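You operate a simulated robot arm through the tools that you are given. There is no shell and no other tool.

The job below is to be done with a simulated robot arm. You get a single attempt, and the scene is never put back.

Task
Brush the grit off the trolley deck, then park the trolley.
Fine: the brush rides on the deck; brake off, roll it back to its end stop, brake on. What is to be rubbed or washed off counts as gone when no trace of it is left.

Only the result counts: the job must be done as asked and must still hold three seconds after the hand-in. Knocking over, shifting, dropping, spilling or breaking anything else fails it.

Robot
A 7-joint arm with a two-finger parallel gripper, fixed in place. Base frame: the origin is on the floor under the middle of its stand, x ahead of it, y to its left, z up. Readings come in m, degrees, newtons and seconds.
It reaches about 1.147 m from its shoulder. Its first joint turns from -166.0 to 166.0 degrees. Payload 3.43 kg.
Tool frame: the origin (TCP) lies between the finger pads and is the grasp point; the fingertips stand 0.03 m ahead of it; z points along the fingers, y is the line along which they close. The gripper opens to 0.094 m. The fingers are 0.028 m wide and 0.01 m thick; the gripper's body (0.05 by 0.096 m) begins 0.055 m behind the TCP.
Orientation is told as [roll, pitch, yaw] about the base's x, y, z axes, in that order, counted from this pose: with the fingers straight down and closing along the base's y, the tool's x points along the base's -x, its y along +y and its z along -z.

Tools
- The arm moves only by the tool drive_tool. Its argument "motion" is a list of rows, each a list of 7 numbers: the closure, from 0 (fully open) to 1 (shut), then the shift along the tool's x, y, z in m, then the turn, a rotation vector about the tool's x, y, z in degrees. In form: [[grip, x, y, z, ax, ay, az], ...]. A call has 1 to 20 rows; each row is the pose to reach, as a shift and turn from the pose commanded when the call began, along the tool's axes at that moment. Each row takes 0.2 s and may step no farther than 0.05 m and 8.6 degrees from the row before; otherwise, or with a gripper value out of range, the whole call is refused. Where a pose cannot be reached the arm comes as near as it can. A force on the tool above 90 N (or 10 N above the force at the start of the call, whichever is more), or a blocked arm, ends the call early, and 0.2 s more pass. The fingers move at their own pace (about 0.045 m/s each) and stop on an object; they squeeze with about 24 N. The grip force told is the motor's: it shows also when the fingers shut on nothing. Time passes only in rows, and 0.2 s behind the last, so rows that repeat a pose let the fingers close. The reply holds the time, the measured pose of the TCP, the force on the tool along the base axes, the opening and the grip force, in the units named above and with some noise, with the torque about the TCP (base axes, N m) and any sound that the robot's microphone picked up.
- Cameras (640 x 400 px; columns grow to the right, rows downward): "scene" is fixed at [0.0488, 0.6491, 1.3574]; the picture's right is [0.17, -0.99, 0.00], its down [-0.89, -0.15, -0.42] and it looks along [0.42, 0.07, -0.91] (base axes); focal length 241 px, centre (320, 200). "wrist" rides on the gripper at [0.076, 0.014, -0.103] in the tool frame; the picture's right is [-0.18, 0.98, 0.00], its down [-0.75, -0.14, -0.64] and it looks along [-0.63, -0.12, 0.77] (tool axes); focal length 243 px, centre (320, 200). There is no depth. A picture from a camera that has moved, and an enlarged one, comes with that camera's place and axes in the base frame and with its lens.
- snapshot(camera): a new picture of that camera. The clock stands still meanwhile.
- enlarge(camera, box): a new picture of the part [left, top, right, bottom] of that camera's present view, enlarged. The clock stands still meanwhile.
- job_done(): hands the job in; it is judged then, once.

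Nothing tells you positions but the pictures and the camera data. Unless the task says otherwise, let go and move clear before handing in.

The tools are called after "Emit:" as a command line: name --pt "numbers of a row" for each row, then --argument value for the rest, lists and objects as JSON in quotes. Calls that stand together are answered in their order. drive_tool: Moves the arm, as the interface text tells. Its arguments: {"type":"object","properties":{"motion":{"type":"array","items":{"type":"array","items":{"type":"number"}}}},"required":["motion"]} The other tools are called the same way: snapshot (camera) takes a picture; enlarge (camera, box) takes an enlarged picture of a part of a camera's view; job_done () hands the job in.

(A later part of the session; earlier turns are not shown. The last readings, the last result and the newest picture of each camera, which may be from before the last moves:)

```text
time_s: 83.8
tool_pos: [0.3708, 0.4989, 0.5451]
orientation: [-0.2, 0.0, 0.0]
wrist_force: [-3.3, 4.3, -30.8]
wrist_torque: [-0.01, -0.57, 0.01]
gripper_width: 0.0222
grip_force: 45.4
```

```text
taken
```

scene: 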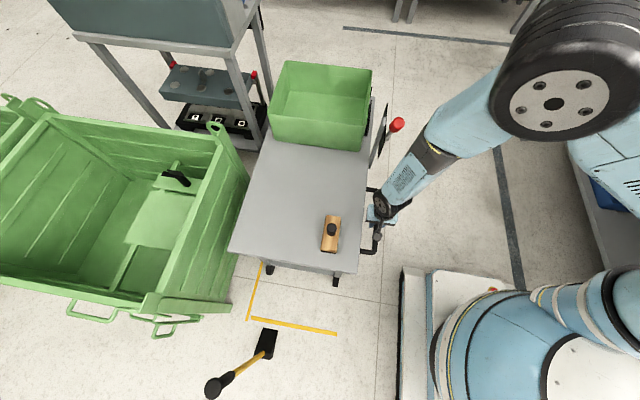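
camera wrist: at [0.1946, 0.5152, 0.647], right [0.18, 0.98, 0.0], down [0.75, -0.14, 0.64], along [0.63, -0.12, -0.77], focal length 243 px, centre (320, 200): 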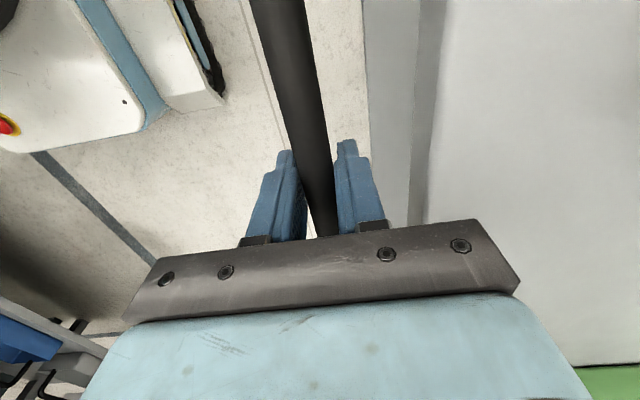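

Emit:
drive_tool --pt "1 -0.006 0 0.0006 0 0 0" --pt "1 -0.018 0 0.0006 0 0 0" --pt "1 -0.033 0 0.0006 0 0 0" --pt "1 -0.048 0 0.0006 0 0 0" --pt "1 -0.06 0 0.0006 0 0 0" --pt "1 -0.068 0 0.0006 0 0 0" --pt "1 -0.07 0 0.0006 0 0 0"

Emit:
snapshot --camera "scene"

Emit:
snapshot --camera "wrist"

```text
time_s: 85.4
tool_pos: [0.441, 0.5001, 0.5456]
orientation: [-0.1, 0.1, -0.1]
wrist_force: [-4.5, -0.8, -24.2]
wrist_torque: [-0.02, -0.79, -0.04]
gripper_width: 0.0221
grip_force: 44.5
```

```text
taken
```

scene: 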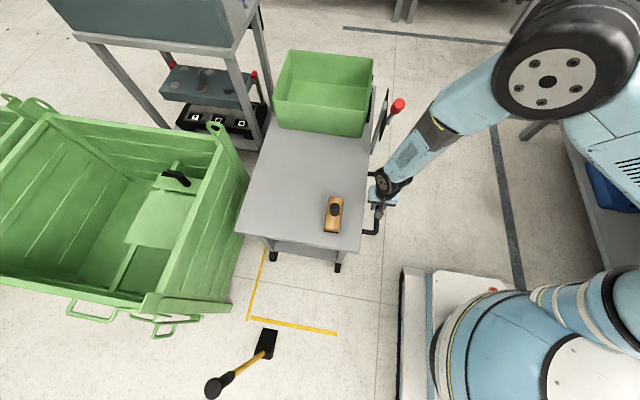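

```text
taken
camera wrist: at [0.3657, 0.5154, 0.6474], right [0.18, 0.98, 0.0], down [0.75, -0.14, 0.64], along [0.63, -0.12, -0.77], focal length 243 px, centre (320, 200)
```

wrist: 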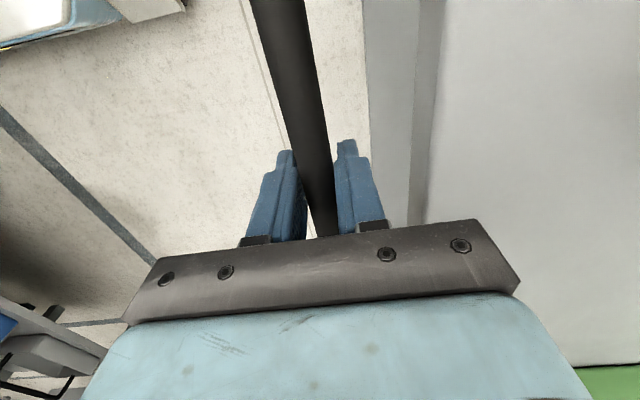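

Still rolling freely (about 4 N of drag), 0.28 m past the start. Continuing toward +x.

Emit:
drive_tool --pt "1 -0.006 0 0.0006 0 0 0" --pt "1 -0.018 0 0.0006 0 0 0" --pt "1 -0.033 0 0.0006 0 0 0" --pt "1 -0.048 0 0.0006 0 0 0" --pt "1 -0.06 0 0.0006 0 0 0" --pt "1 -0.068 0 0.0006 0 0 0" --pt "1 -0.07 0 0.0006 0 0 0"

Emit:
snapshot --camera "scene"

```text
time_s: 87.0
tool_pos: [0.51, 0.5, 0.5456]
orientation: [0.0, -0.1, 0.0]
wrist_force: [-2.7, -3.8, 23.3]
wrist_torque: [0.0, -0.9, 0.0]
gripper_width: 0.0222
grip_force: 44.6
```

```text
taken
```

scene: 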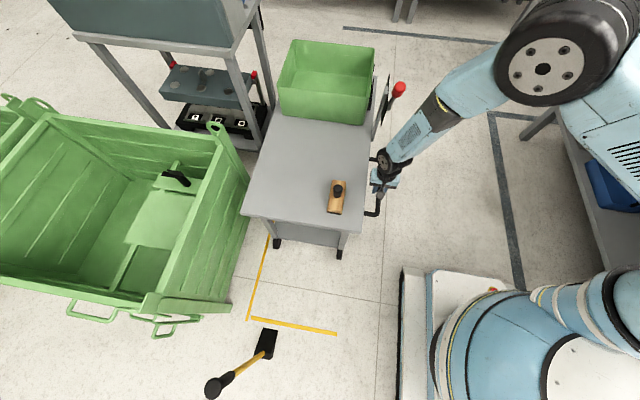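

Emit:
drive_tool --pt "1 -0.006 0 0 0 0 0" --pt "1 -0.018 0 0 0 0 0" --pt "1 -0.033 0 0 0 0 0" --pt "1 -0.048 0 0 0 0 0" --pt "1 -0.06 0 0 0 0 0" --pt "1 -0.068 0 0 0 0 0" --pt "1 -0.07 0 0 0 0 0"

Emit:
snapshot --camera "scene"

Emit:
snapshot --camera "wrist"

```text
time_s: 88.6
tool_pos: [0.5798, 0.5012, 0.5462]
orientation: [0.1, -0.1, 0.0]
wrist_force: [-3.2, 8.6, 6.3]
wrist_torque: [0.08, -0.59, 0.01]
gripper_width: 0.0224
grip_force: 44.8
```

```text
taken
```

scene: 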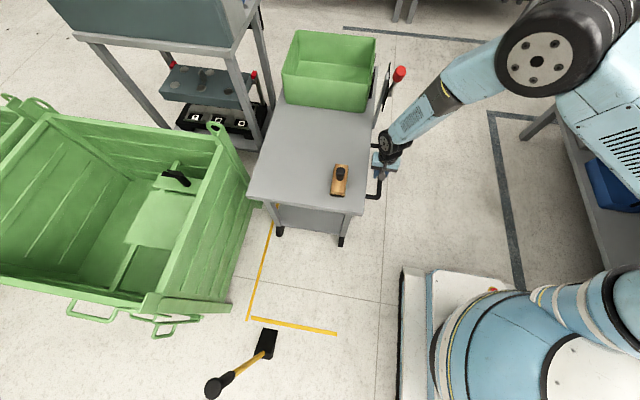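

```text
taken
camera wrist: at [0.5052, 0.5152, 0.6472], right [0.18, 0.98, 0.0], down [0.75, -0.14, 0.64], along [0.63, -0.12, -0.77], focal length 243 px, centre (320, 200)
```

wrist: 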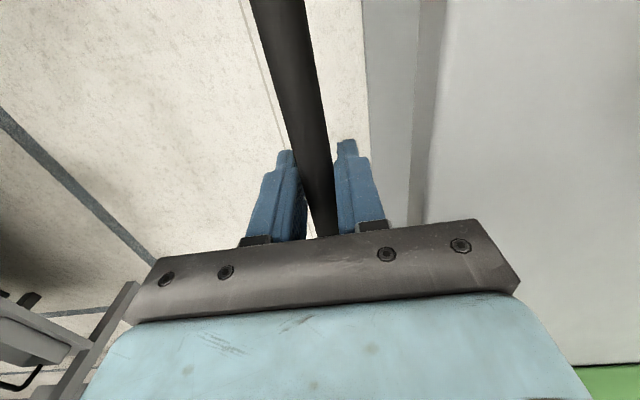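

Emit:
drive_tool --pt "1 -0.006 0 0 0 0 0" --pt "1 -0.018 0 0 0 0 0" --pt "1 -0.033 0 0 0 0 0" --pt "1 -0.045 0 0 0 0 0" --pt "1 -0.05 0 0 0 0 0"

Emit:
enlarge --camera "scene" --box '[240, 0, 460, 240]'

```text
time_s: 89.8
tool_pos: [0.6297, 0.5002, 0.5447]
orientation: [0.1, -0.1, 0.1]
wrist_force: [-1.4, 13.3, 14.9]
wrist_torque: [0.08, -0.16, -0.13]
gripper_width: 0.0222
grip_force: 44.9
```

```text
1.67 times, centred on (350, 120) of scene
camera zoom: at [0.0488, 0.6491, 1.3574], right [0.17, -0.99, 0.0], down [-0.89, -0.15, -0.42], along [0.42, 0.07, -0.91], focal length 402 px, centre (270, 333)
```

zoom: 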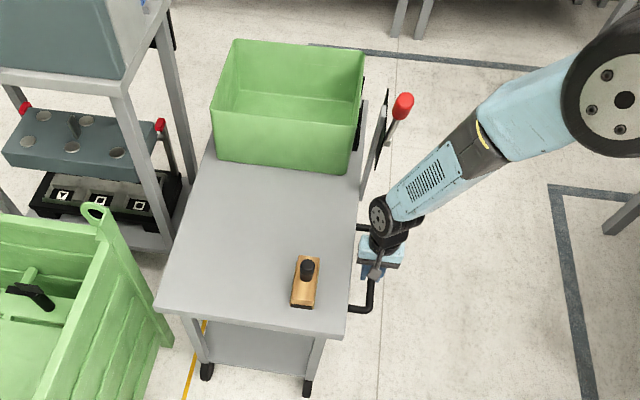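

Still no stop at 0.47 m from the start. I'll continue a bit more, watching the longitudinal force.

Emit:
drive_tool --pt "1 -0.006 0 0 0 0 0" --pt "1 -0.018 0 0 0 0 0" --pt "1 -0.033 0 0 0 0 0" --pt "1 -0.045 0 0 0 0 0" --pt "1 -0.05 0 0 0 0 0"

Emit:
drive_tool --pt "1 -0.006 0 0 0 0 0" --pt "1 -0.018 0 0 0 0 0" --pt "1 -0.033 0 0 0 0 0" --pt "1 -0.045 0 0 0 0 0" --pt "1 -0.05 0 0 0 0 0"

Emit:
snapshot --camera "scene"

```text
time_s: 91.0
tool_pos: [0.6805, 0.5003, 0.5447]
orientation: [0.0, 0.0, 0.1]
wrist_force: [-1.4, 19.8, 4.4]
wrist_torque: [0.03, -1.1, -0.09]
gripper_width: 0.0222
grip_force: 45.2
```

```text
time_s: 92.2
tool_pos: [0.7315, 0.5009, 0.5458]
orientation: [0.2, -0.1, 0.0]
wrist_force: [0.6, 23.9, 5.2]
wrist_torque: [0.06, -0.67, -0.02]
gripper_width: 0.0225
grip_force: 44.9
```

```text
taken
```

scene: 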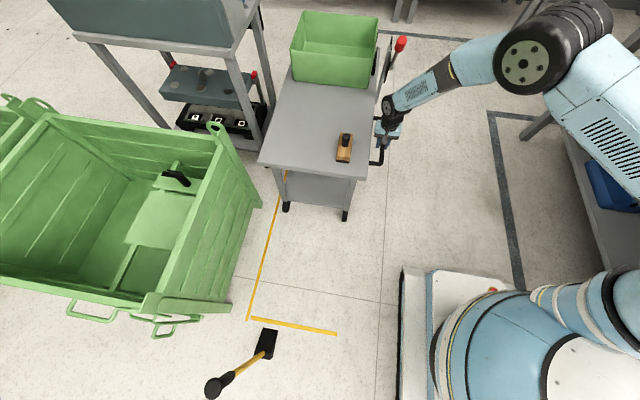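

No stop yet at 0.57 m. The side line runs to x≈1.48, which would match the deck's far edge after about 0.72 m of travel, so I'll continue carefully.

Emit:
drive_tool --pt "1 -0.006 0 0 0 0 0" --pt "1 -0.018 0 0 0 0 0" --pt "1 -0.033 0 0 0 0 0" --pt "1 -0.045 0 0 0 0 0" --pt "1 -0.05 0 0 0 0 0"

Emit:
drive_tool --pt "1 -0.006 0 0 0 0 0" --pt "1 -0.016 0 0 0 0 0" --pt "1 -0.026 0 0 0 0 0" --pt "1 -0.036 0 0 0 0 0" --pt "1 -0.04 0 0 0 0 0"

Emit:
snapshot --camera "scene"

Emit:
snapshot --camera "wrist"

```text
time_s: 93.4
tool_pos: [0.7807, 0.4994, 0.5451]
orientation: [0.0, -0.1, 0.0]
wrist_force: [-0.8, 15.6, -1.1]
wrist_torque: [0.03, 0.29, 0.03]
gripper_width: 0.0226
grip_force: 45.0
```

```text
time_s: 94.6
tool_pos: [0.8188, 0.4998, 0.5458]
orientation: [0.0, 0.0, 0.0]
wrist_force: [-0.5, 9.0, -5.5]
wrist_torque: [-0.08, -0.13, 0.11]
gripper_width: 0.0222
grip_force: 44.7
```

```text
taken
```

scene: 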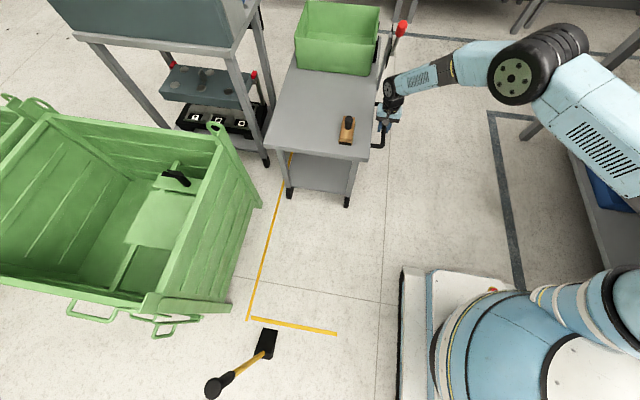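

```text
taken
camera wrist: at [0.7448, 0.5153, 0.647], right [0.18, 0.98, 0.0], down [0.75, -0.14, 0.64], along [0.63, -0.12, -0.77], focal length 243 px, centre (320, 200)
```

wrist: 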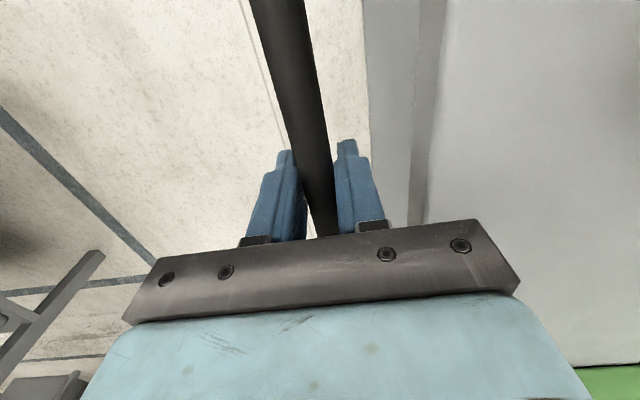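

Emit:
enlarge --camera "scene" --box '[200, 160, 400, 400]'

Emit:
enlarge --camera "scene" --box '[250, 0, 430, 130]'

```text
1.67 times, centred on (300, 280) of scene
camera zoom: at [0.0488, 0.6491, 1.3574], right [0.17, -0.99, 0.0], down [-0.89, -0.15, -0.42], along [0.42, 0.07, -0.91], focal length 402 px, centre (353, 67)
```

zoom: 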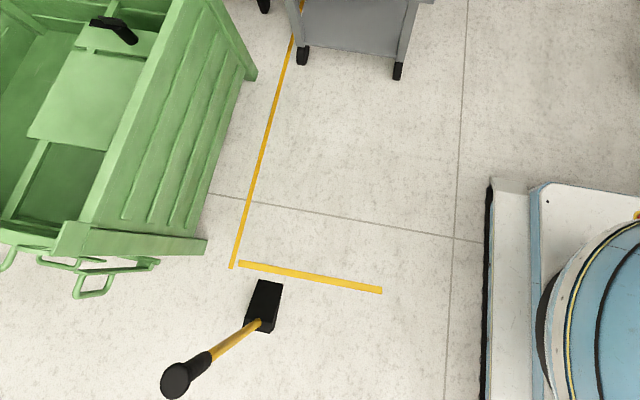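

```text
3.08 times, centred on (340, 65) of scene
camera zoom: at [0.0488, 0.6491, 1.3574], right [0.17, -0.99, 0.0], down [-0.89, -0.15, -0.42], along [0.42, 0.07, -0.91], focal length 742 px, centre (258, 615)
```

zoom: 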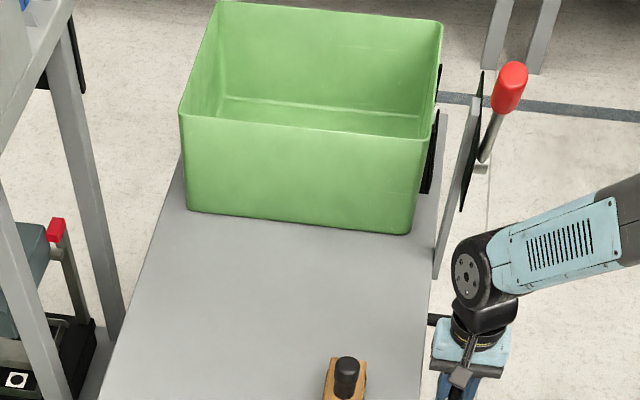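

Emit:
drive_tool --pt "1 -0.006 0 0 0 0 0" --pt "1 -0.016 0 0 0 0 0" --pt "1 -0.026 0 0 0 0 0" --pt "1 -0.036 0 0 0 0 0" --pt "1 -0.04 0 0 0 0 0"

Emit:
drive_tool --pt "1 -0.006 0 0 0 0 0" --pt "1 -0.016 0 0 0 0 0" --pt "1 -0.026 0 0 0 0 0" --pt "1 -0.036 0 0 0 0 0" --pt "1 -0.04 0 0 0 0 0"

Emit:
snapshot --camera "scene"

Emit:
snapshot --camera "wrist"

```text
time_s: 95.8
tool_pos: [0.8601, 0.4993, 0.5467]
orientation: [-0.1, 0.1, 0.0]
wrist_force: [-18.8, 14.6, -0.6]
wrist_torque: [-0.05, -0.96, -0.02]
gripper_width: 0.0224
grip_force: 44.8
```

```text
time_s: 97.0
tool_pos: [0.901, 0.5011, 0.5461]
orientation: [0.0, 0.0, 0.1]
wrist_force: [-32.0, 8.8, -4.0]
wrist_torque: [0.01, -0.41, -0.06]
gripper_width: 0.0223
grip_force: 44.4
```

```text
taken
```

scene: 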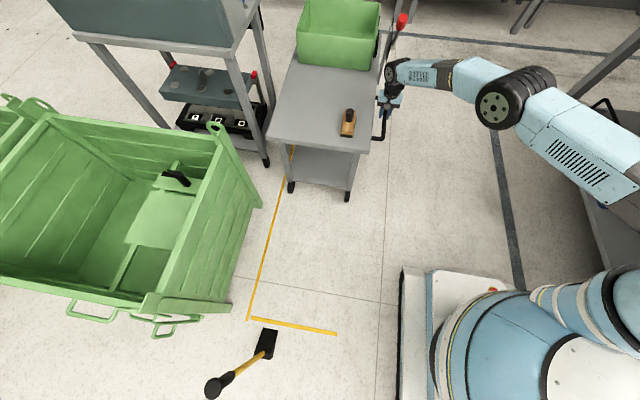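

```text
taken
camera wrist: at [0.8257, 0.5152, 0.6474], right [0.18, 0.98, 0.0], down [0.75, -0.14, 0.64], along [0.63, -0.12, -0.77], focal length 243 px, centre (320, 200)
```

wrist: 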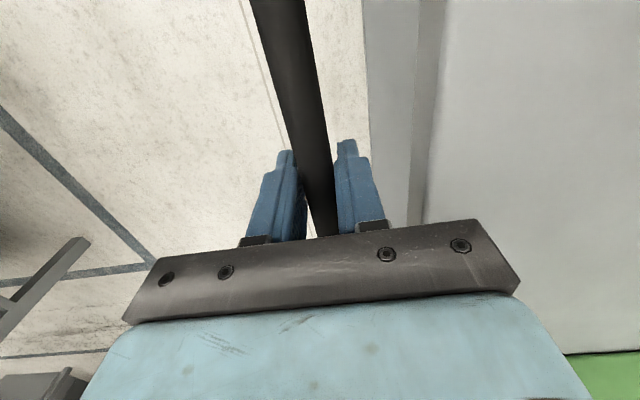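

Now the force along x rose to −19 then −32 N and the fingers slid along the bar: the trolley is against a stop, about 0.68 m from where it began. I'll relieve the load and take a close look at whether the brake lever is reachable here.

Emit:
drive_tool --pt "1 0.001 0 0 0 0 0" --pt "1 0.002 0 0 0 0 0"

```text
time_s: 97.6
tool_pos: [0.9007, 0.5008, 0.5464]
orientation: [0.1, -0.3, 0.1]
wrist_force: [3.1, 16.6, -9.1]
wrist_torque: [0.07, 0.57, 0.03]
gripper_width: 0.0224
grip_force: 45.3
```

Emit:
drive_tool --pt "0.47 0 0 0 0 0 0" --pt "0.47 0 0 0 0 0 0" --pt "0.47 0 0 0 0 0 0"

Emit:
drive_tool --pt "0.47 0 0 -0.03 0 0 0" --pt "0.47 0 0 -0.07 0 0 0" --pt "0.47 0 0 -0.11 0 0 0" --pt "0.47 0 0 -0.15 0 0 0" --pt "0.47 0 0 -0.2 0 0 0" --pt "0.47 0 0 -0.25 0 0 0" --pt "0.47 0 0 -0.3 0 0 0" --pt "0.47 0 0 -0.35 0 0 0"

Emit:
snapshot --camera "wrist"

Emit:
snapshot --camera "scene"

```text
time_s: 98.4
tool_pos: [0.8997, 0.4992, 0.5452]
orientation: [0.0, 0.0, 0.0]
wrist_force: [-0.6, 0.4, 0.2]
wrist_torque: [0.02, 0.02, 0.01]
gripper_width: 0.0499
grip_force: 0.0
```

```text
time_s: 100.2
tool_pos: [0.8973, 0.4978, 0.8954]
orientation: [0.0, 0.0, 0.1]
wrist_force: [-0.5, -0.2, -0.9]
wrist_torque: [0.01, -0.01, -0.01]
gripper_width: 0.0496
grip_force: 0.0
```

```text
taken
camera wrist: at [0.8226, 0.5135, 0.9962], right [0.18, 0.98, 0.0], down [0.75, -0.14, 0.64], along [0.63, -0.12, -0.77], focal length 243 px, centre (320, 200)
```

wrist: 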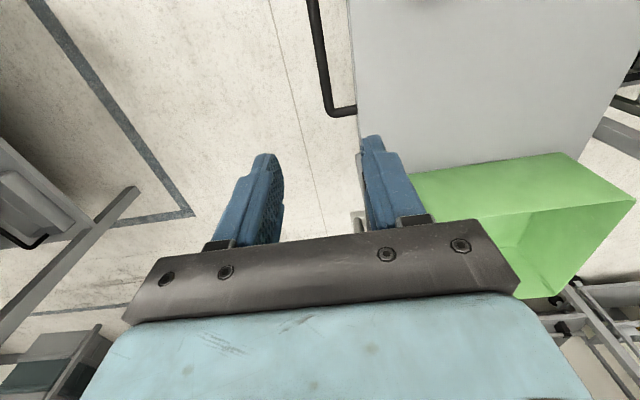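

```text
taken
```

scene: 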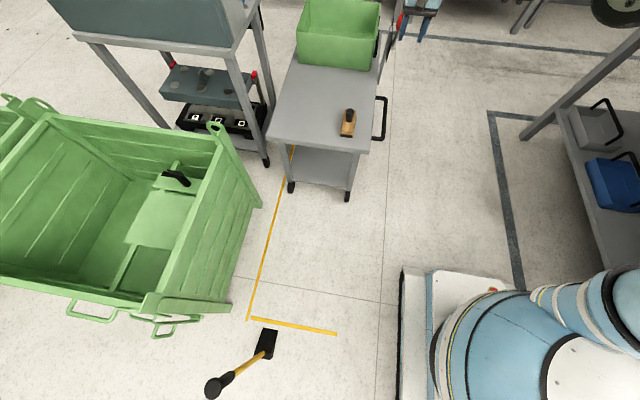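

The trolley rests at the far stop. I'll test how far the arm can reach toward the lever here (staying above it).

Emit:
drive_tool --pt "1 0 0 -0.04 0 0 0" --pt "1 -0.03 0 -0.08 0 0 0" --pt "1 -0.07 0 -0.08 0 0 0" --pt "1 -0.11 0 -0.08 0 0 0" --pt "1 -0.15 0 -0.08 0 0 0" --pt "1 -0.19 0 -0.08 0 0 0"

Emit:
snapshot --camera "scene"

Emit:
snapshot --camera "wrist"

```text
time_s: 101.6
tool_pos: [0.9694, 0.4558, 0.9633]
orientation: [0.0, 0.1, 0.2]
wrist_force: [-0.3, 0.7, 0.1]
wrist_torque: [-0.03, -0.06, 0.0]
gripper_width: 0.0
grip_force: 24.0
out of reach, approached as far as the arm can: row 3, 4, 5, 6
```

```text
taken
```

scene: 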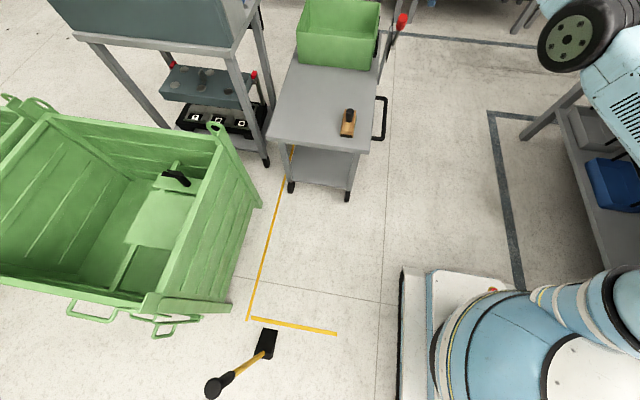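

```text
taken
camera wrist: at [0.894, 0.4715, 1.0645], right [0.18, 0.98, 0.0], down [0.75, -0.14, 0.64], along [0.63, -0.12, -0.77], focal length 243 px, centre (320, 200)
```

wrist: 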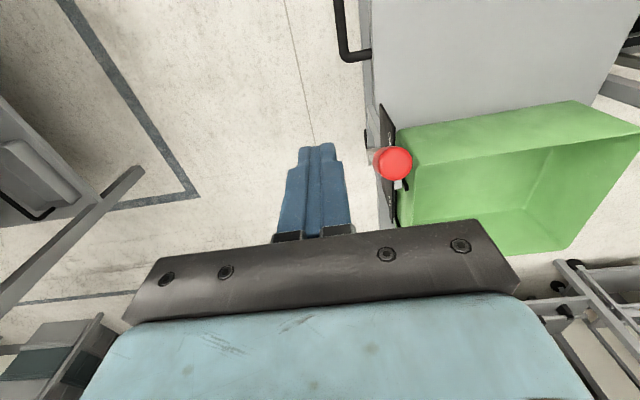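

The vertical tool can't reach that far. I'll back off and test with the fingers pointing forward horizontally, which puts the wrist nearer.

Emit:
drive_tool --pt "1 0.04 0 0 0 0 0" --pt "1 0.08 0 0 0 0 0" --pt "1 0.12 0 0 0 0 0" --pt "1 0.16 0 0 0 0 0" --pt "1 0.2 0 0 0 0 0" --pt "1 0.24 0 0 0 0 0" --pt "1 0.28 0 0 0 0 0"

```text
time_s: 103.2
tool_pos: [0.6874, 0.4573, 0.9642]
orientation: [0.0, 0.1, 0.0]
wrist_force: [-0.2, -0.6, 0.6]
wrist_torque: [0.02, 0.06, 0.03]
gripper_width: 0.0
grip_force: 23.7
```

Emit:
drive_tool --pt "1 0 0 0 0 -8.2 0" --pt "1 0 0 0 0 -16.4 0" --pt "1 0 0 0 0 -24.6 0" --pt "1 0 0 0 0 -32.8 0" --pt "1 0 0 0 0 -41 0" --pt "1 0 0 0 0 -49.2 0" --pt "1 0 0 0 0 -57.4 0" --pt "1 0 0 0 0 -65.6 0" --pt "1 0 0 0 0 -73.8 0" --pt "1 0 0 0 0 -82 0" --pt "1 0 0 0 0 -90 0"

Emit:
snapshot --camera "wrist"

Emit:
snapshot --camera "scene"

```text
time_s: 105.6
tool_pos: [0.6859, 0.4576, 0.967]
orientation: [165.7, -89.8, -165.7]
wrist_force: [-0.9, 0.4, 0.4]
wrist_torque: [-0.01, 0.04, 0.07]
gripper_width: 0.0
grip_force: 23.9
```

```text
taken
camera wrist: at [0.5843, 0.4731, 0.8885], right [0.0, 0.98, 0.18], down [-0.64, -0.14, 0.75], along [0.77, -0.12, 0.63], focal length 243 px, centre (320, 200)
```

wrist: 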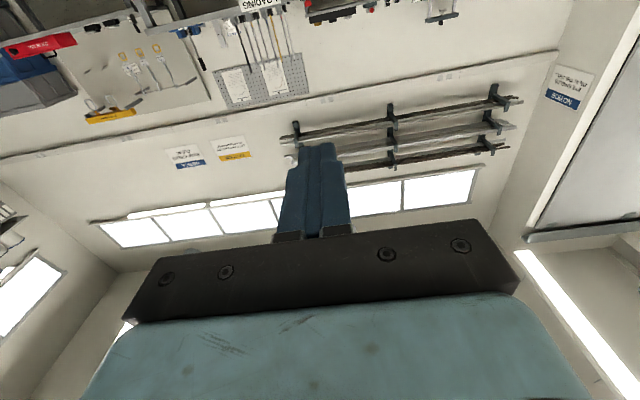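

```text
taken
```

scene: 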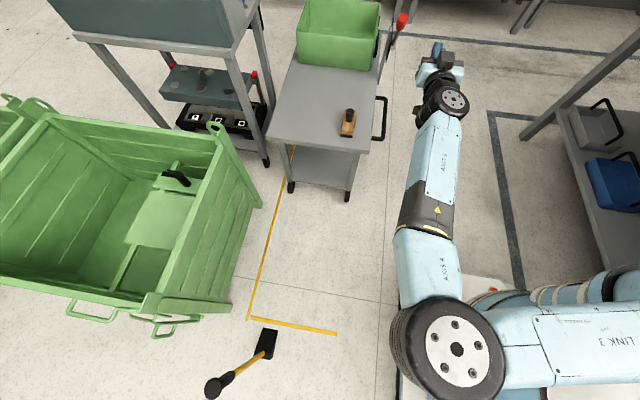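

Horizontal fingers work. Now I check how far forward I can go at y≈0.457, above the lever.

Emit:
drive_tool --pt "1 0.01 0 0.045 0 0 0" --pt "1 0.02 0 0.09 0 0 0" --pt "1 0.03 0 0.135 0 0 0" --pt "1 0.04 0 0.18 0 0 0" --pt "1 0.04 0 0.225 0 0 0" --pt "1 0.04 0 0.27 0 0 0" --pt "1 0.04 0 0.315 0 0 0" --pt "1 0.04 0 0.36 0 0 0" --pt "1 0.04 0 0.405 0 0 0" --pt "1 0.04 0 0.44 0 0 0"

Emit:
snapshot --camera "scene"

```text
time_s: 107.8
tool_pos: [1.1234, 0.4609, 0.9246]
orientation: [-40.0, -89.9, 40.1]
wrist_force: [-1.3, 0.6, 1.1]
wrist_torque: [0.0, 0.03, -0.08]
gripper_width: 0.0001
grip_force: 23.7
```

```text
taken
```

scene: 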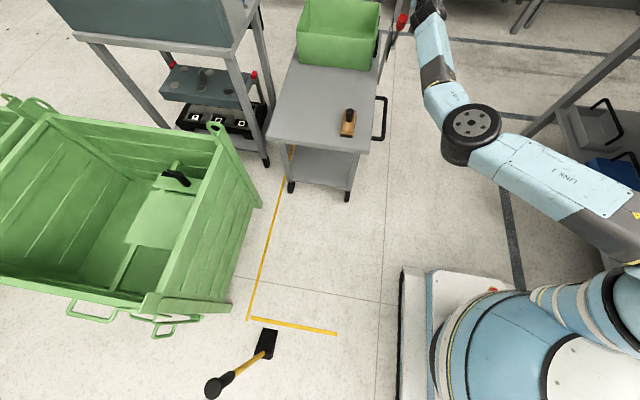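

With horizontal fingers the arm reaches x≈1.12 here, so the brake lever is reachable at this far stop — consistent with this being the parking end (and pushing the lever to ON also pushes the trolley against the stop). I'll back off and roll the tool so the camera bracket is on the free −y side.

Emit:
drive_tool --pt "1 0 0 -0.045 0 0 0" --pt "1 0 0 -0.09 0 0 0" --pt "1 0 0 -0.135 0 0 0" --pt "1 0 0 -0.18 0 0 0" --pt "1 0 0 -0.22 0 0 0" --pt "1 0 0 -0.24 0 0 0"

Emit:
drive_tool --pt "1 0 0 0 0 0 -8.2" --pt "1 0 0 0 0 0 -16.4" --pt "1 0 0 0 0 0 -24.6" --pt "1 0 0 0 0 0 -32.8" --pt "1 0 0 0 0 0 -41" --pt "1 0 0 0 0 0 -49.2" --pt "1 0 0 0 0 0 -57.4" --pt "1 0 0 0 0 0 -65.6" --pt "1 0 0 0 0 0 -73.8" --pt "1 0 0 0 0 0 -82" --pt "1 0 0 0 0 0 -90"

Emit:
snapshot --camera "wrist"

Emit:
snapshot --camera "scene"

```text
time_s: 109.2
tool_pos: [0.8853, 0.4569, 0.9246]
orientation: [-8.0, -89.9, 8.2]
wrist_force: [0.8, -0.4, -0.6]
wrist_torque: [0.03, 0.0, 0.0]
gripper_width: 0.0001
grip_force: 23.6
```

```text
time_s: 111.6
tool_pos: [0.8856, 0.4581, 0.9238]
orientation: [-89.9, 0.3, 90.0]
wrist_force: [-0.1, -0.2, -0.5]
wrist_torque: [0.0, 0.03, -0.02]
gripper_width: 0.0
grip_force: 23.9
```

```text
taken
camera wrist: at [0.7844, 0.3831, 0.9092], right [0.0, 0.18, -0.98], down [-0.64, 0.75, 0.14], along [0.77, 0.63, 0.12], focal length 243 px, centre (320, 200)
```

wrist: 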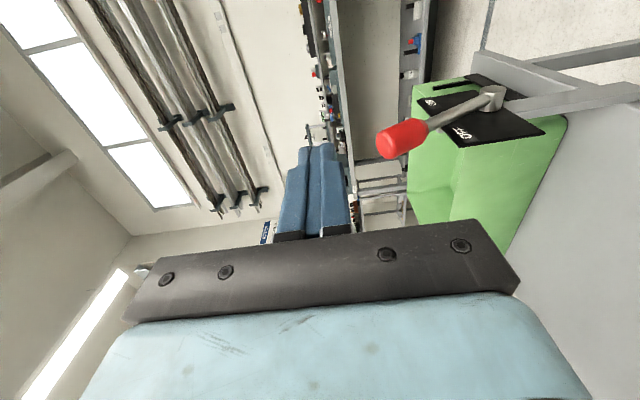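

```text
taken
```

scene: 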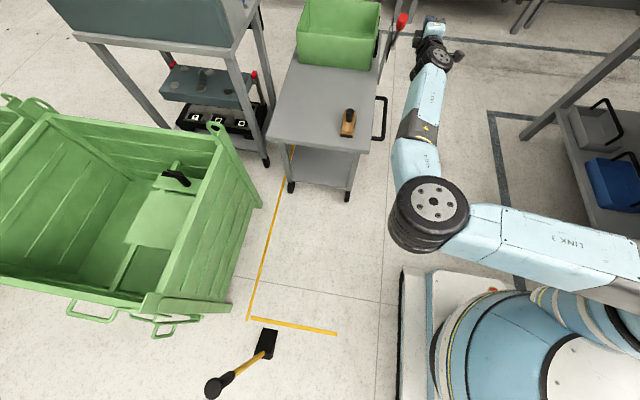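

Emit:
enlarge --camera "wrist" --box '[360, 60, 560, 180]'

Emit:
enlarge --camera "scene" --box '[340, 0, 480, 100]'

```text
3.20 times, centred on (460, 120) of wrist
camera zoom: at [0.7844, 0.3831, 0.9092], right [0.0, 0.18, -0.98], down [-0.64, 0.75, 0.14], along [0.77, 0.63, 0.12], focal length 776 px, centre (-128, 456)
```

zoom: 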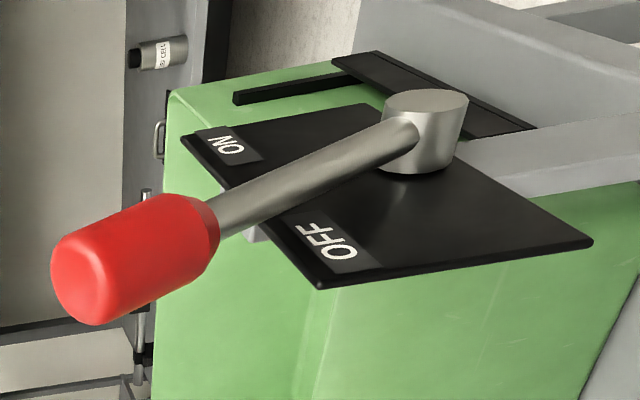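

```text
4.00 times, centred on (410, 50) of scene
camera zoom: at [0.0488, 0.6491, 1.3574], right [0.17, -0.99, 0.0], down [-0.89, -0.15, -0.42], along [0.42, 0.07, -0.91], focal length 964 px, centre (-40, 800)
```

zoom: 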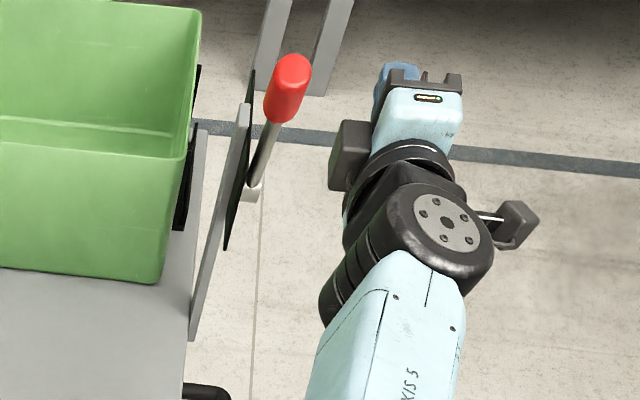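

The lever is still at OFF (tip ≈ (1.019, 0.517, 0.864), pivot ≈ (1.113, 0.514, 0.701)). I'll line up the closed fingertips behind the red handle at y≈0.505, z≈0.848 and push +x to ON.

Emit:
drive_tool --pt "1 -0.015 0.025 0.015 0 0 0" --pt "1 -0.03 0.05 0.03 0 0 0" --pt "1 -0.047 0.076 0.04 0 0 0" --pt "1 -0.047 0.076 0.055 0 0 0"

Emit:
snapshot --camera "wrist"

Emit:
enlarge --camera "scene" --box '[340, 0, 480, 100]'

```text
time_s: 112.6
tool_pos: [0.9414, 0.5056, 0.8472]
orientation: [-89.9, 0.1, 89.9]
wrist_force: [-0.2, 0.8, -0.2]
wrist_torque: [0.03, 0.03, -0.02]
gripper_width: 0.0001
grip_force: 24.2
```

```text
taken
camera wrist: at [0.8393, 0.4309, 0.8324], right [0.0, 0.18, -0.98], down [-0.64, 0.75, 0.14], along [0.77, 0.63, 0.12], focal length 243 px, centre (320, 200)
```

wrist: 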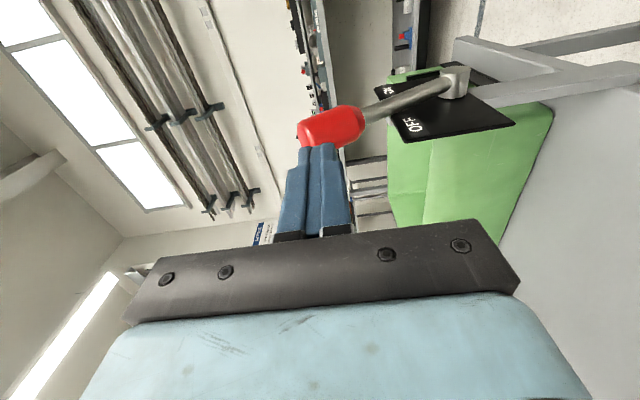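

```text
4.00 times, centred on (410, 50) of scene
camera zoom: at [0.0488, 0.6491, 1.3574], right [0.17, -0.99, 0.0], down [-0.89, -0.15, -0.42], along [0.42, 0.07, -0.91], focal length 964 px, centre (-40, 800)
```

zoom: 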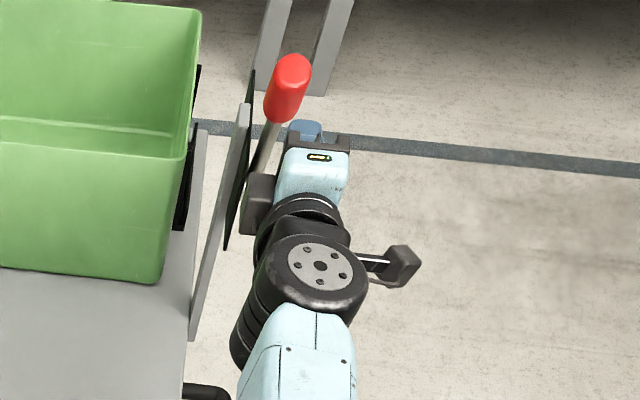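

Fingertips are right behind the red handle, and everything else of the trolley lies below. Pushing forward in stages.

Emit:
drive_tool --pt "1 0 0 0.015 0 0 0" --pt "1 0 0 0.03 0 0 0" --pt "1 0 0 0.045 0 0 0" --pt "1 0 0 0.06 0 0 0" --pt "1 0 0 0.075 0 0 0" --pt "1 0 0 0.09 0 0 0"

Emit:
snapshot --camera "wrist"

Emit:
enlarge --camera "scene" --box '[340, 0, 480, 100]'

```text
time_s: 114.0
tool_pos: [1.0318, 0.5038, 0.8498]
orientation: [-90.0, 0.0, 90.0]
wrist_force: [-0.6, 0.8, -0.2]
wrist_torque: [-0.02, 0.0, -0.01]
gripper_width: 0.0001
grip_force: 24.3
```

```text
taken
camera wrist: at [0.9302, 0.4293, 0.8328], right [0.0, 0.18, -0.98], down [-0.64, 0.75, 0.14], along [0.77, 0.63, 0.12], focal length 243 px, centre (320, 200)
```

wrist: 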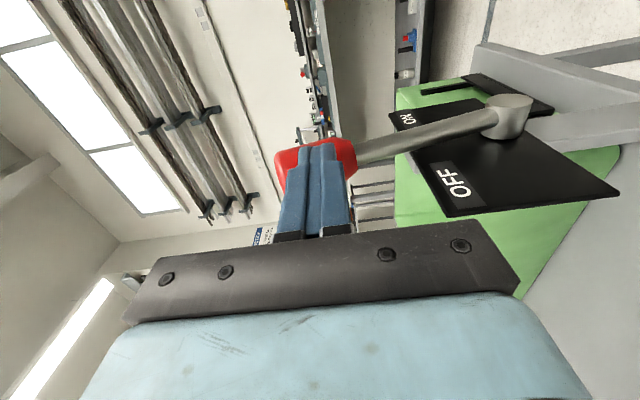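

```text
4.00 times, centred on (410, 50) of scene
camera zoom: at [0.0488, 0.6491, 1.3574], right [0.17, -0.99, 0.0], down [-0.89, -0.15, -0.42], along [0.42, 0.07, -0.91], focal length 964 px, centre (-40, 800)
```

zoom: 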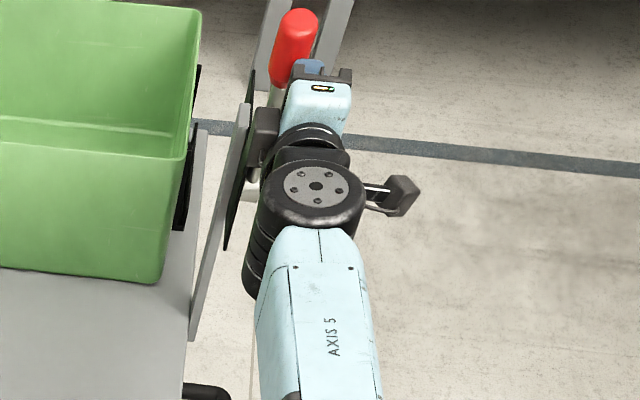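

The lever follows; the trolley stays put. Continuing to ON.

Emit:
drive_tool --pt "1 0 0 0.015 0 0 0" --pt "1 0 0 0.03 0 0 0" --pt "1 0 0 0.045 0 0 0" --pt "1 0 0 0.06 0 0 0"

Emit:
snapshot --camera "wrist"

Emit:
enlarge --camera "scene" --box '[340, 0, 480, 100]'

```text
time_s: 115.0
tool_pos: [1.0914, 0.5064, 0.8493]
orientation: [-90.0, 0.0, 90.0]
wrist_force: [-0.7, -0.4, -0.7]
wrist_torque: [-0.01, 0.01, -0.03]
gripper_width: 0.0
grip_force: 23.8
```

```text
taken
camera wrist: at [0.9894, 0.4306, 0.8329], right [0.0, 0.18, -0.98], down [-0.64, 0.75, 0.14], along [0.77, 0.63, 0.12], focal length 243 px, centre (320, 200)
```

wrist: 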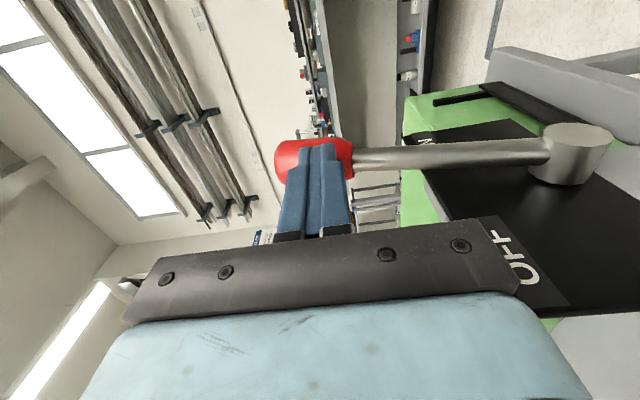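

```text
4.00 times, centred on (410, 50) of scene
camera zoom: at [0.0488, 0.6491, 1.3574], right [0.17, -0.99, 0.0], down [-0.89, -0.15, -0.42], along [0.42, 0.07, -0.91], focal length 964 px, centre (-40, 800)
```

zoom: 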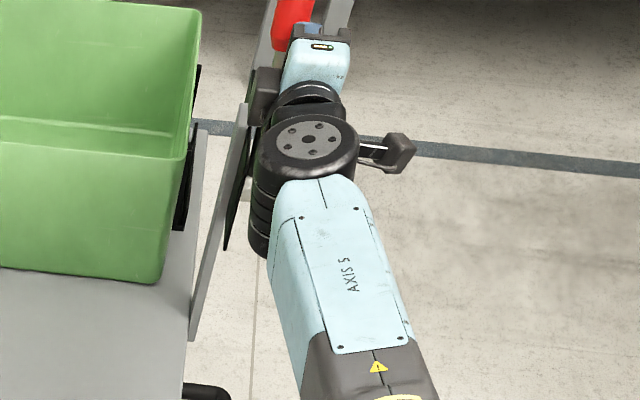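

Emit:
drive_tool --pt "1 0 0 0.012 0 0 0" --pt "1 0 0 0.024 0 0 0" --pt "1 0 0 0.036 0 0 0"

Emit:
snapshot --camera "wrist"

Emit:
drive_tool --pt "1 0 0 0.006 0 0 0" --pt "1 0 0 0.012 0 0 0" --pt "1 0 0 0.018 0 0 0"

Emit:
snapshot --camera "wrist"

```text
time_s: 115.8
tool_pos: [1.1276, 0.5059, 0.8483]
orientation: [-90.0, 0.1, 90.0]
wrist_force: [-0.2, 0.1, -0.9]
wrist_torque: [0.02, 0.02, -0.02]
gripper_width: 0.0001
grip_force: 24.1
```

```text
taken
camera wrist: at [1.0266, 0.4306, 0.8332], right [0.0, 0.18, -0.98], down [-0.64, 0.75, 0.14], along [0.77, 0.63, 0.12], focal length 243 px, centre (320, 200)
```

wrist: 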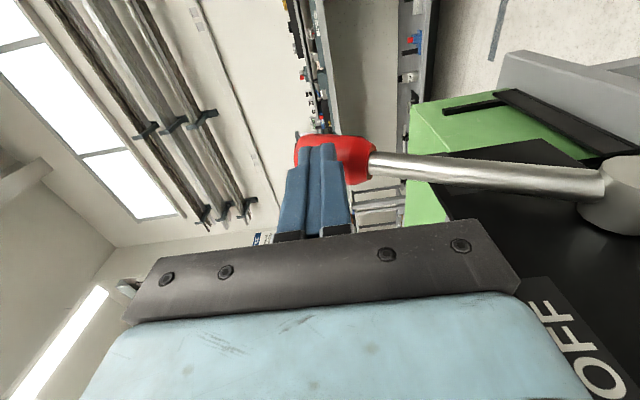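

```text
time_s: 116.3
tool_pos: [1.1321, 0.5066, 0.8479]
orientation: [-90.0, 0.1, 89.8]
wrist_force: [-65.0, -24.1, 8.9]
wrist_torque: [-0.1, 0.29, 0.1]
gripper_width: 0.0002
grip_force: 23.9
stopped in row 2: the force on the tool passed its limit at 107 N (the readings are from after the stop); the commanded pose is now the measured one
```

```text
taken
camera wrist: at [1.0296, 0.4317, 0.8331], right [0.0, 0.18, -0.98], down [-0.64, 0.76, 0.14], along [0.77, 0.63, 0.12], focal length 243 px, centre (320, 200)
```

wrist: 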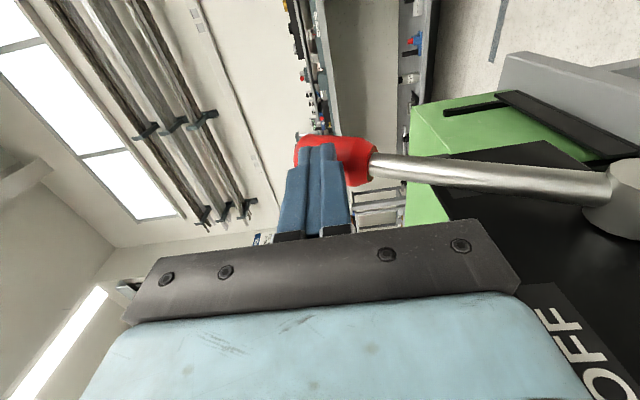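

Firm resistance (over 100 N): the lever is at its ON stop. I'll back straight off and inspect.

Emit:
drive_tool --pt "1 0 0 -0.01 0 0 0" --pt "1 0 0 -0.03 0 0 0" --pt "1 0 0 -0.06 0 0 0" --pt "1 0 0 -0.1 0 0 0" --pt "1 0 0 -0.14 0 0 0" --pt "1 0 -0.02 -0.18 0 0 0" --pt "1 0.03 -0.05 -0.21 0 0 0" --pt "1 0.05 -0.075 -0.24 0 0 0"

Emit:
snapshot --camera "wrist"

Emit:
enlarge --camera "wrist" --box '[360, 60, 560, 180]'

Emit:
enlarge --camera "scene" --box '[260, 0, 460, 200]'

```text
refused: row 7 steps farther than a row can; nothing moved
```

```text
taken
camera wrist: at [1.0296, 0.4317, 0.8331], right [0.0, 0.18, -0.98], down [-0.64, 0.76, 0.14], along [0.77, 0.63, 0.12], focal length 243 px, centre (320, 200)
```

wrist: 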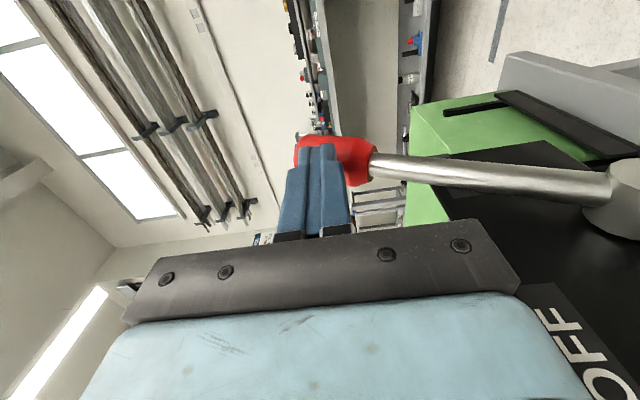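

```text
3.20 times, centred on (460, 120) of wrist
camera zoom: at [1.0296, 0.4317, 0.8331], right [0.0, 0.18, -0.98], down [-0.64, 0.76, 0.14], along [0.77, 0.63, 0.12], focal length 776 px, centre (-128, 456)
```

zoom: 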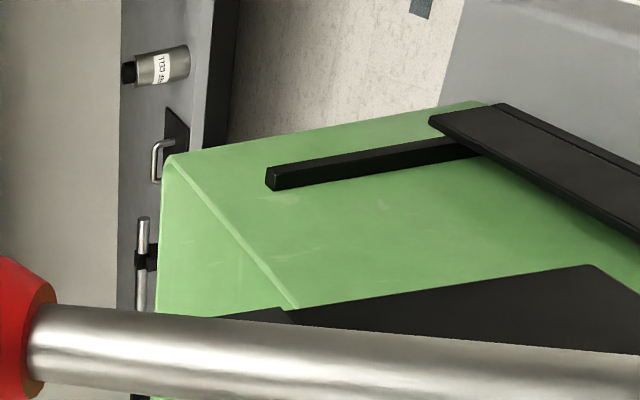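

```text
2.00 times, centred on (360, 100) of scene
camera zoom: at [0.0488, 0.6491, 1.3574], right [0.17, -0.99, 0.0], down [-0.89, -0.15, -0.42], along [0.42, 0.07, -0.91], focal length 482 px, centre (240, 400)
```

zoom: 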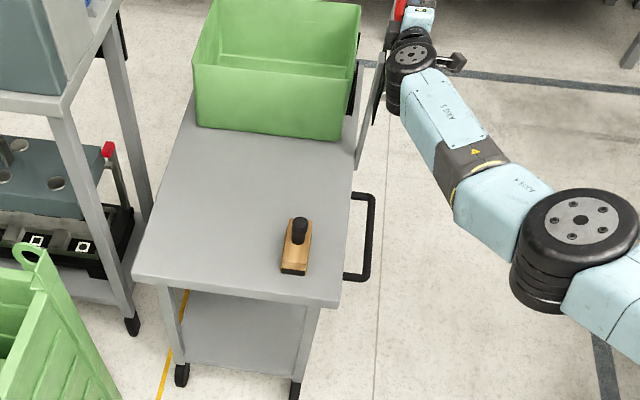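

Emit:
drive_tool --pt "1 0 0 -0.01 0 0 0" --pt "1 0 0 -0.03 0 0 0" --pt "1 0 0 -0.06 0 0 0" --pt "1 0 0 -0.1 0 0 0" --pt "1 0 0 -0.14 0 0 0" --pt "1 0 0 -0.18 0 0 0" --pt "1 0.015 -0.02 -0.2 0 0 0" --pt "1 0.03 -0.05 -0.22 0 0 0" --pt "1 0.05 -0.075 -0.24 0 0 0"

Emit:
snapshot --camera "wrist"

Emit:
enlarge --camera "wrist" --box '[360, 60, 560, 180]'

Emit:
snapshot --camera "scene"

```text
time_s: 118.3
tool_pos: [0.8923, 0.4556, 0.9205]
orientation: [-89.7, 0.1, 90.0]
wrist_force: [-0.1, 0.1, -0.1]
wrist_torque: [-0.01, 0.0, 0.02]
gripper_width: 0.0
grip_force: 23.8
```

```text
taken
camera wrist: at [0.792, 0.381, 0.9056], right [0.0, 0.18, -0.98], down [-0.64, 0.75, 0.14], along [0.77, 0.63, 0.11], focal length 243 px, centre (320, 200)
```

wrist: 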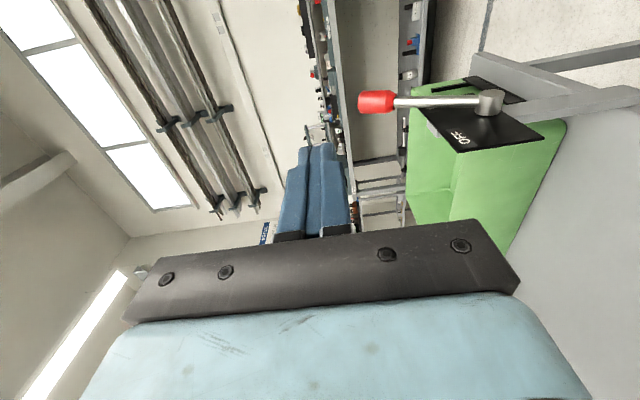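

```text
3.20 times, centred on (460, 120) of wrist
camera zoom: at [0.792, 0.381, 0.9056], right [0.0, 0.18, -0.98], down [-0.64, 0.75, 0.14], along [0.77, 0.63, 0.11], focal length 776 px, centre (-128, 456)
```

zoom: 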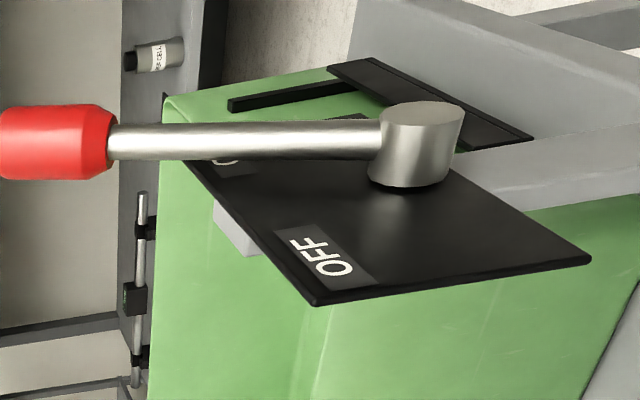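

```text
taken
```

scene: 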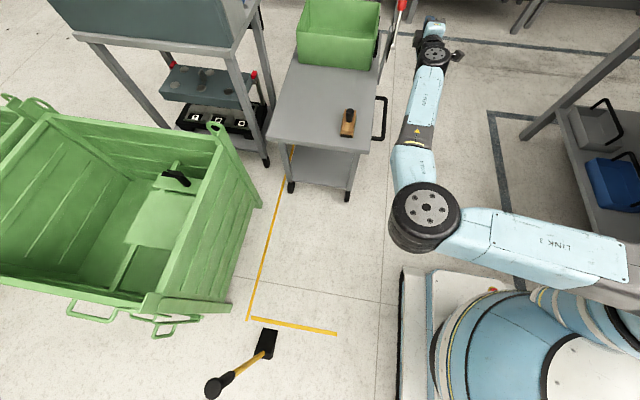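

The lever leans toward ON, but I estimate about 24° versus roughly 28° initially, so I want a square-on look from the −y side to be sure it's fully at ON.

Emit:
drive_tool --pt "1 0.04 0.005 0.01 0 -6 0" --pt "1 0.08 0.01 0.03 0 -13 0" --pt "1 0.115 0.015 0.06 0 -20 0" --pt "1 0.15 0.02 0.09 0 -27 0" --pt "1 0.18 0.03 0.12 0 -34 0" --pt "1 0.2 0.035 0.155 0 -42 0" --pt "1 0.206 0.04 0.188 0 -50 0"

Emit:
snapshot --camera "wrist"

```text
time_s: 119.9
tool_pos: [1.0811, 0.2545, 0.8837]
orientation: [-89.9, -0.1, 140.1]
wrist_force: [-0.2, 1.6, 0.3]
wrist_torque: [-0.03, 0.05, -0.06]
gripper_width: 0.0
grip_force: 24.0
```

```text
taken
camera wrist: at [1.0736, 0.127, 0.8688], right [-0.14, 0.12, -0.98], down [-0.99, -0.01, 0.14], along [0.01, 0.99, 0.12], focal length 243 px, centre (320, 200)
```

wrist: 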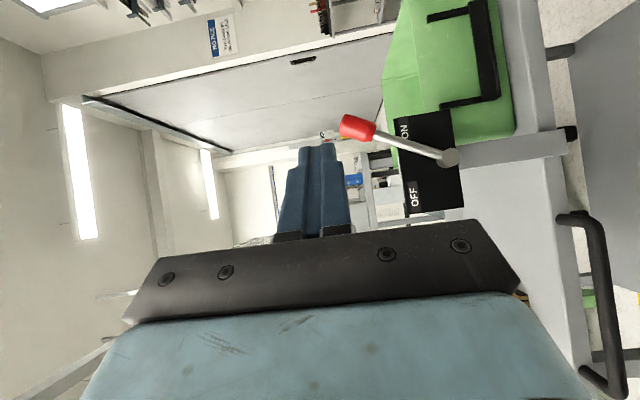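

Emit:
enlarge --camera "wrist" --box '[320, 90, 520, 230]'

```text
2.86 times, centred on (420, 160) of wrist
camera zoom: at [1.0736, 0.127, 0.8688], right [-0.14, 0.12, -0.98], down [-0.99, -0.01, 0.14], along [0.01, 0.99, 0.12], focal length 693 px, centre (34, 314)
```

zoom: 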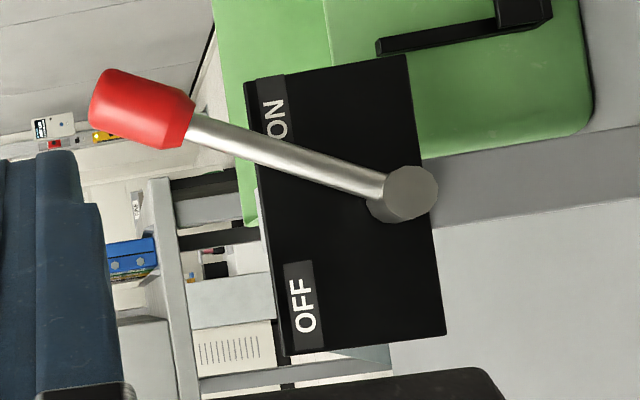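

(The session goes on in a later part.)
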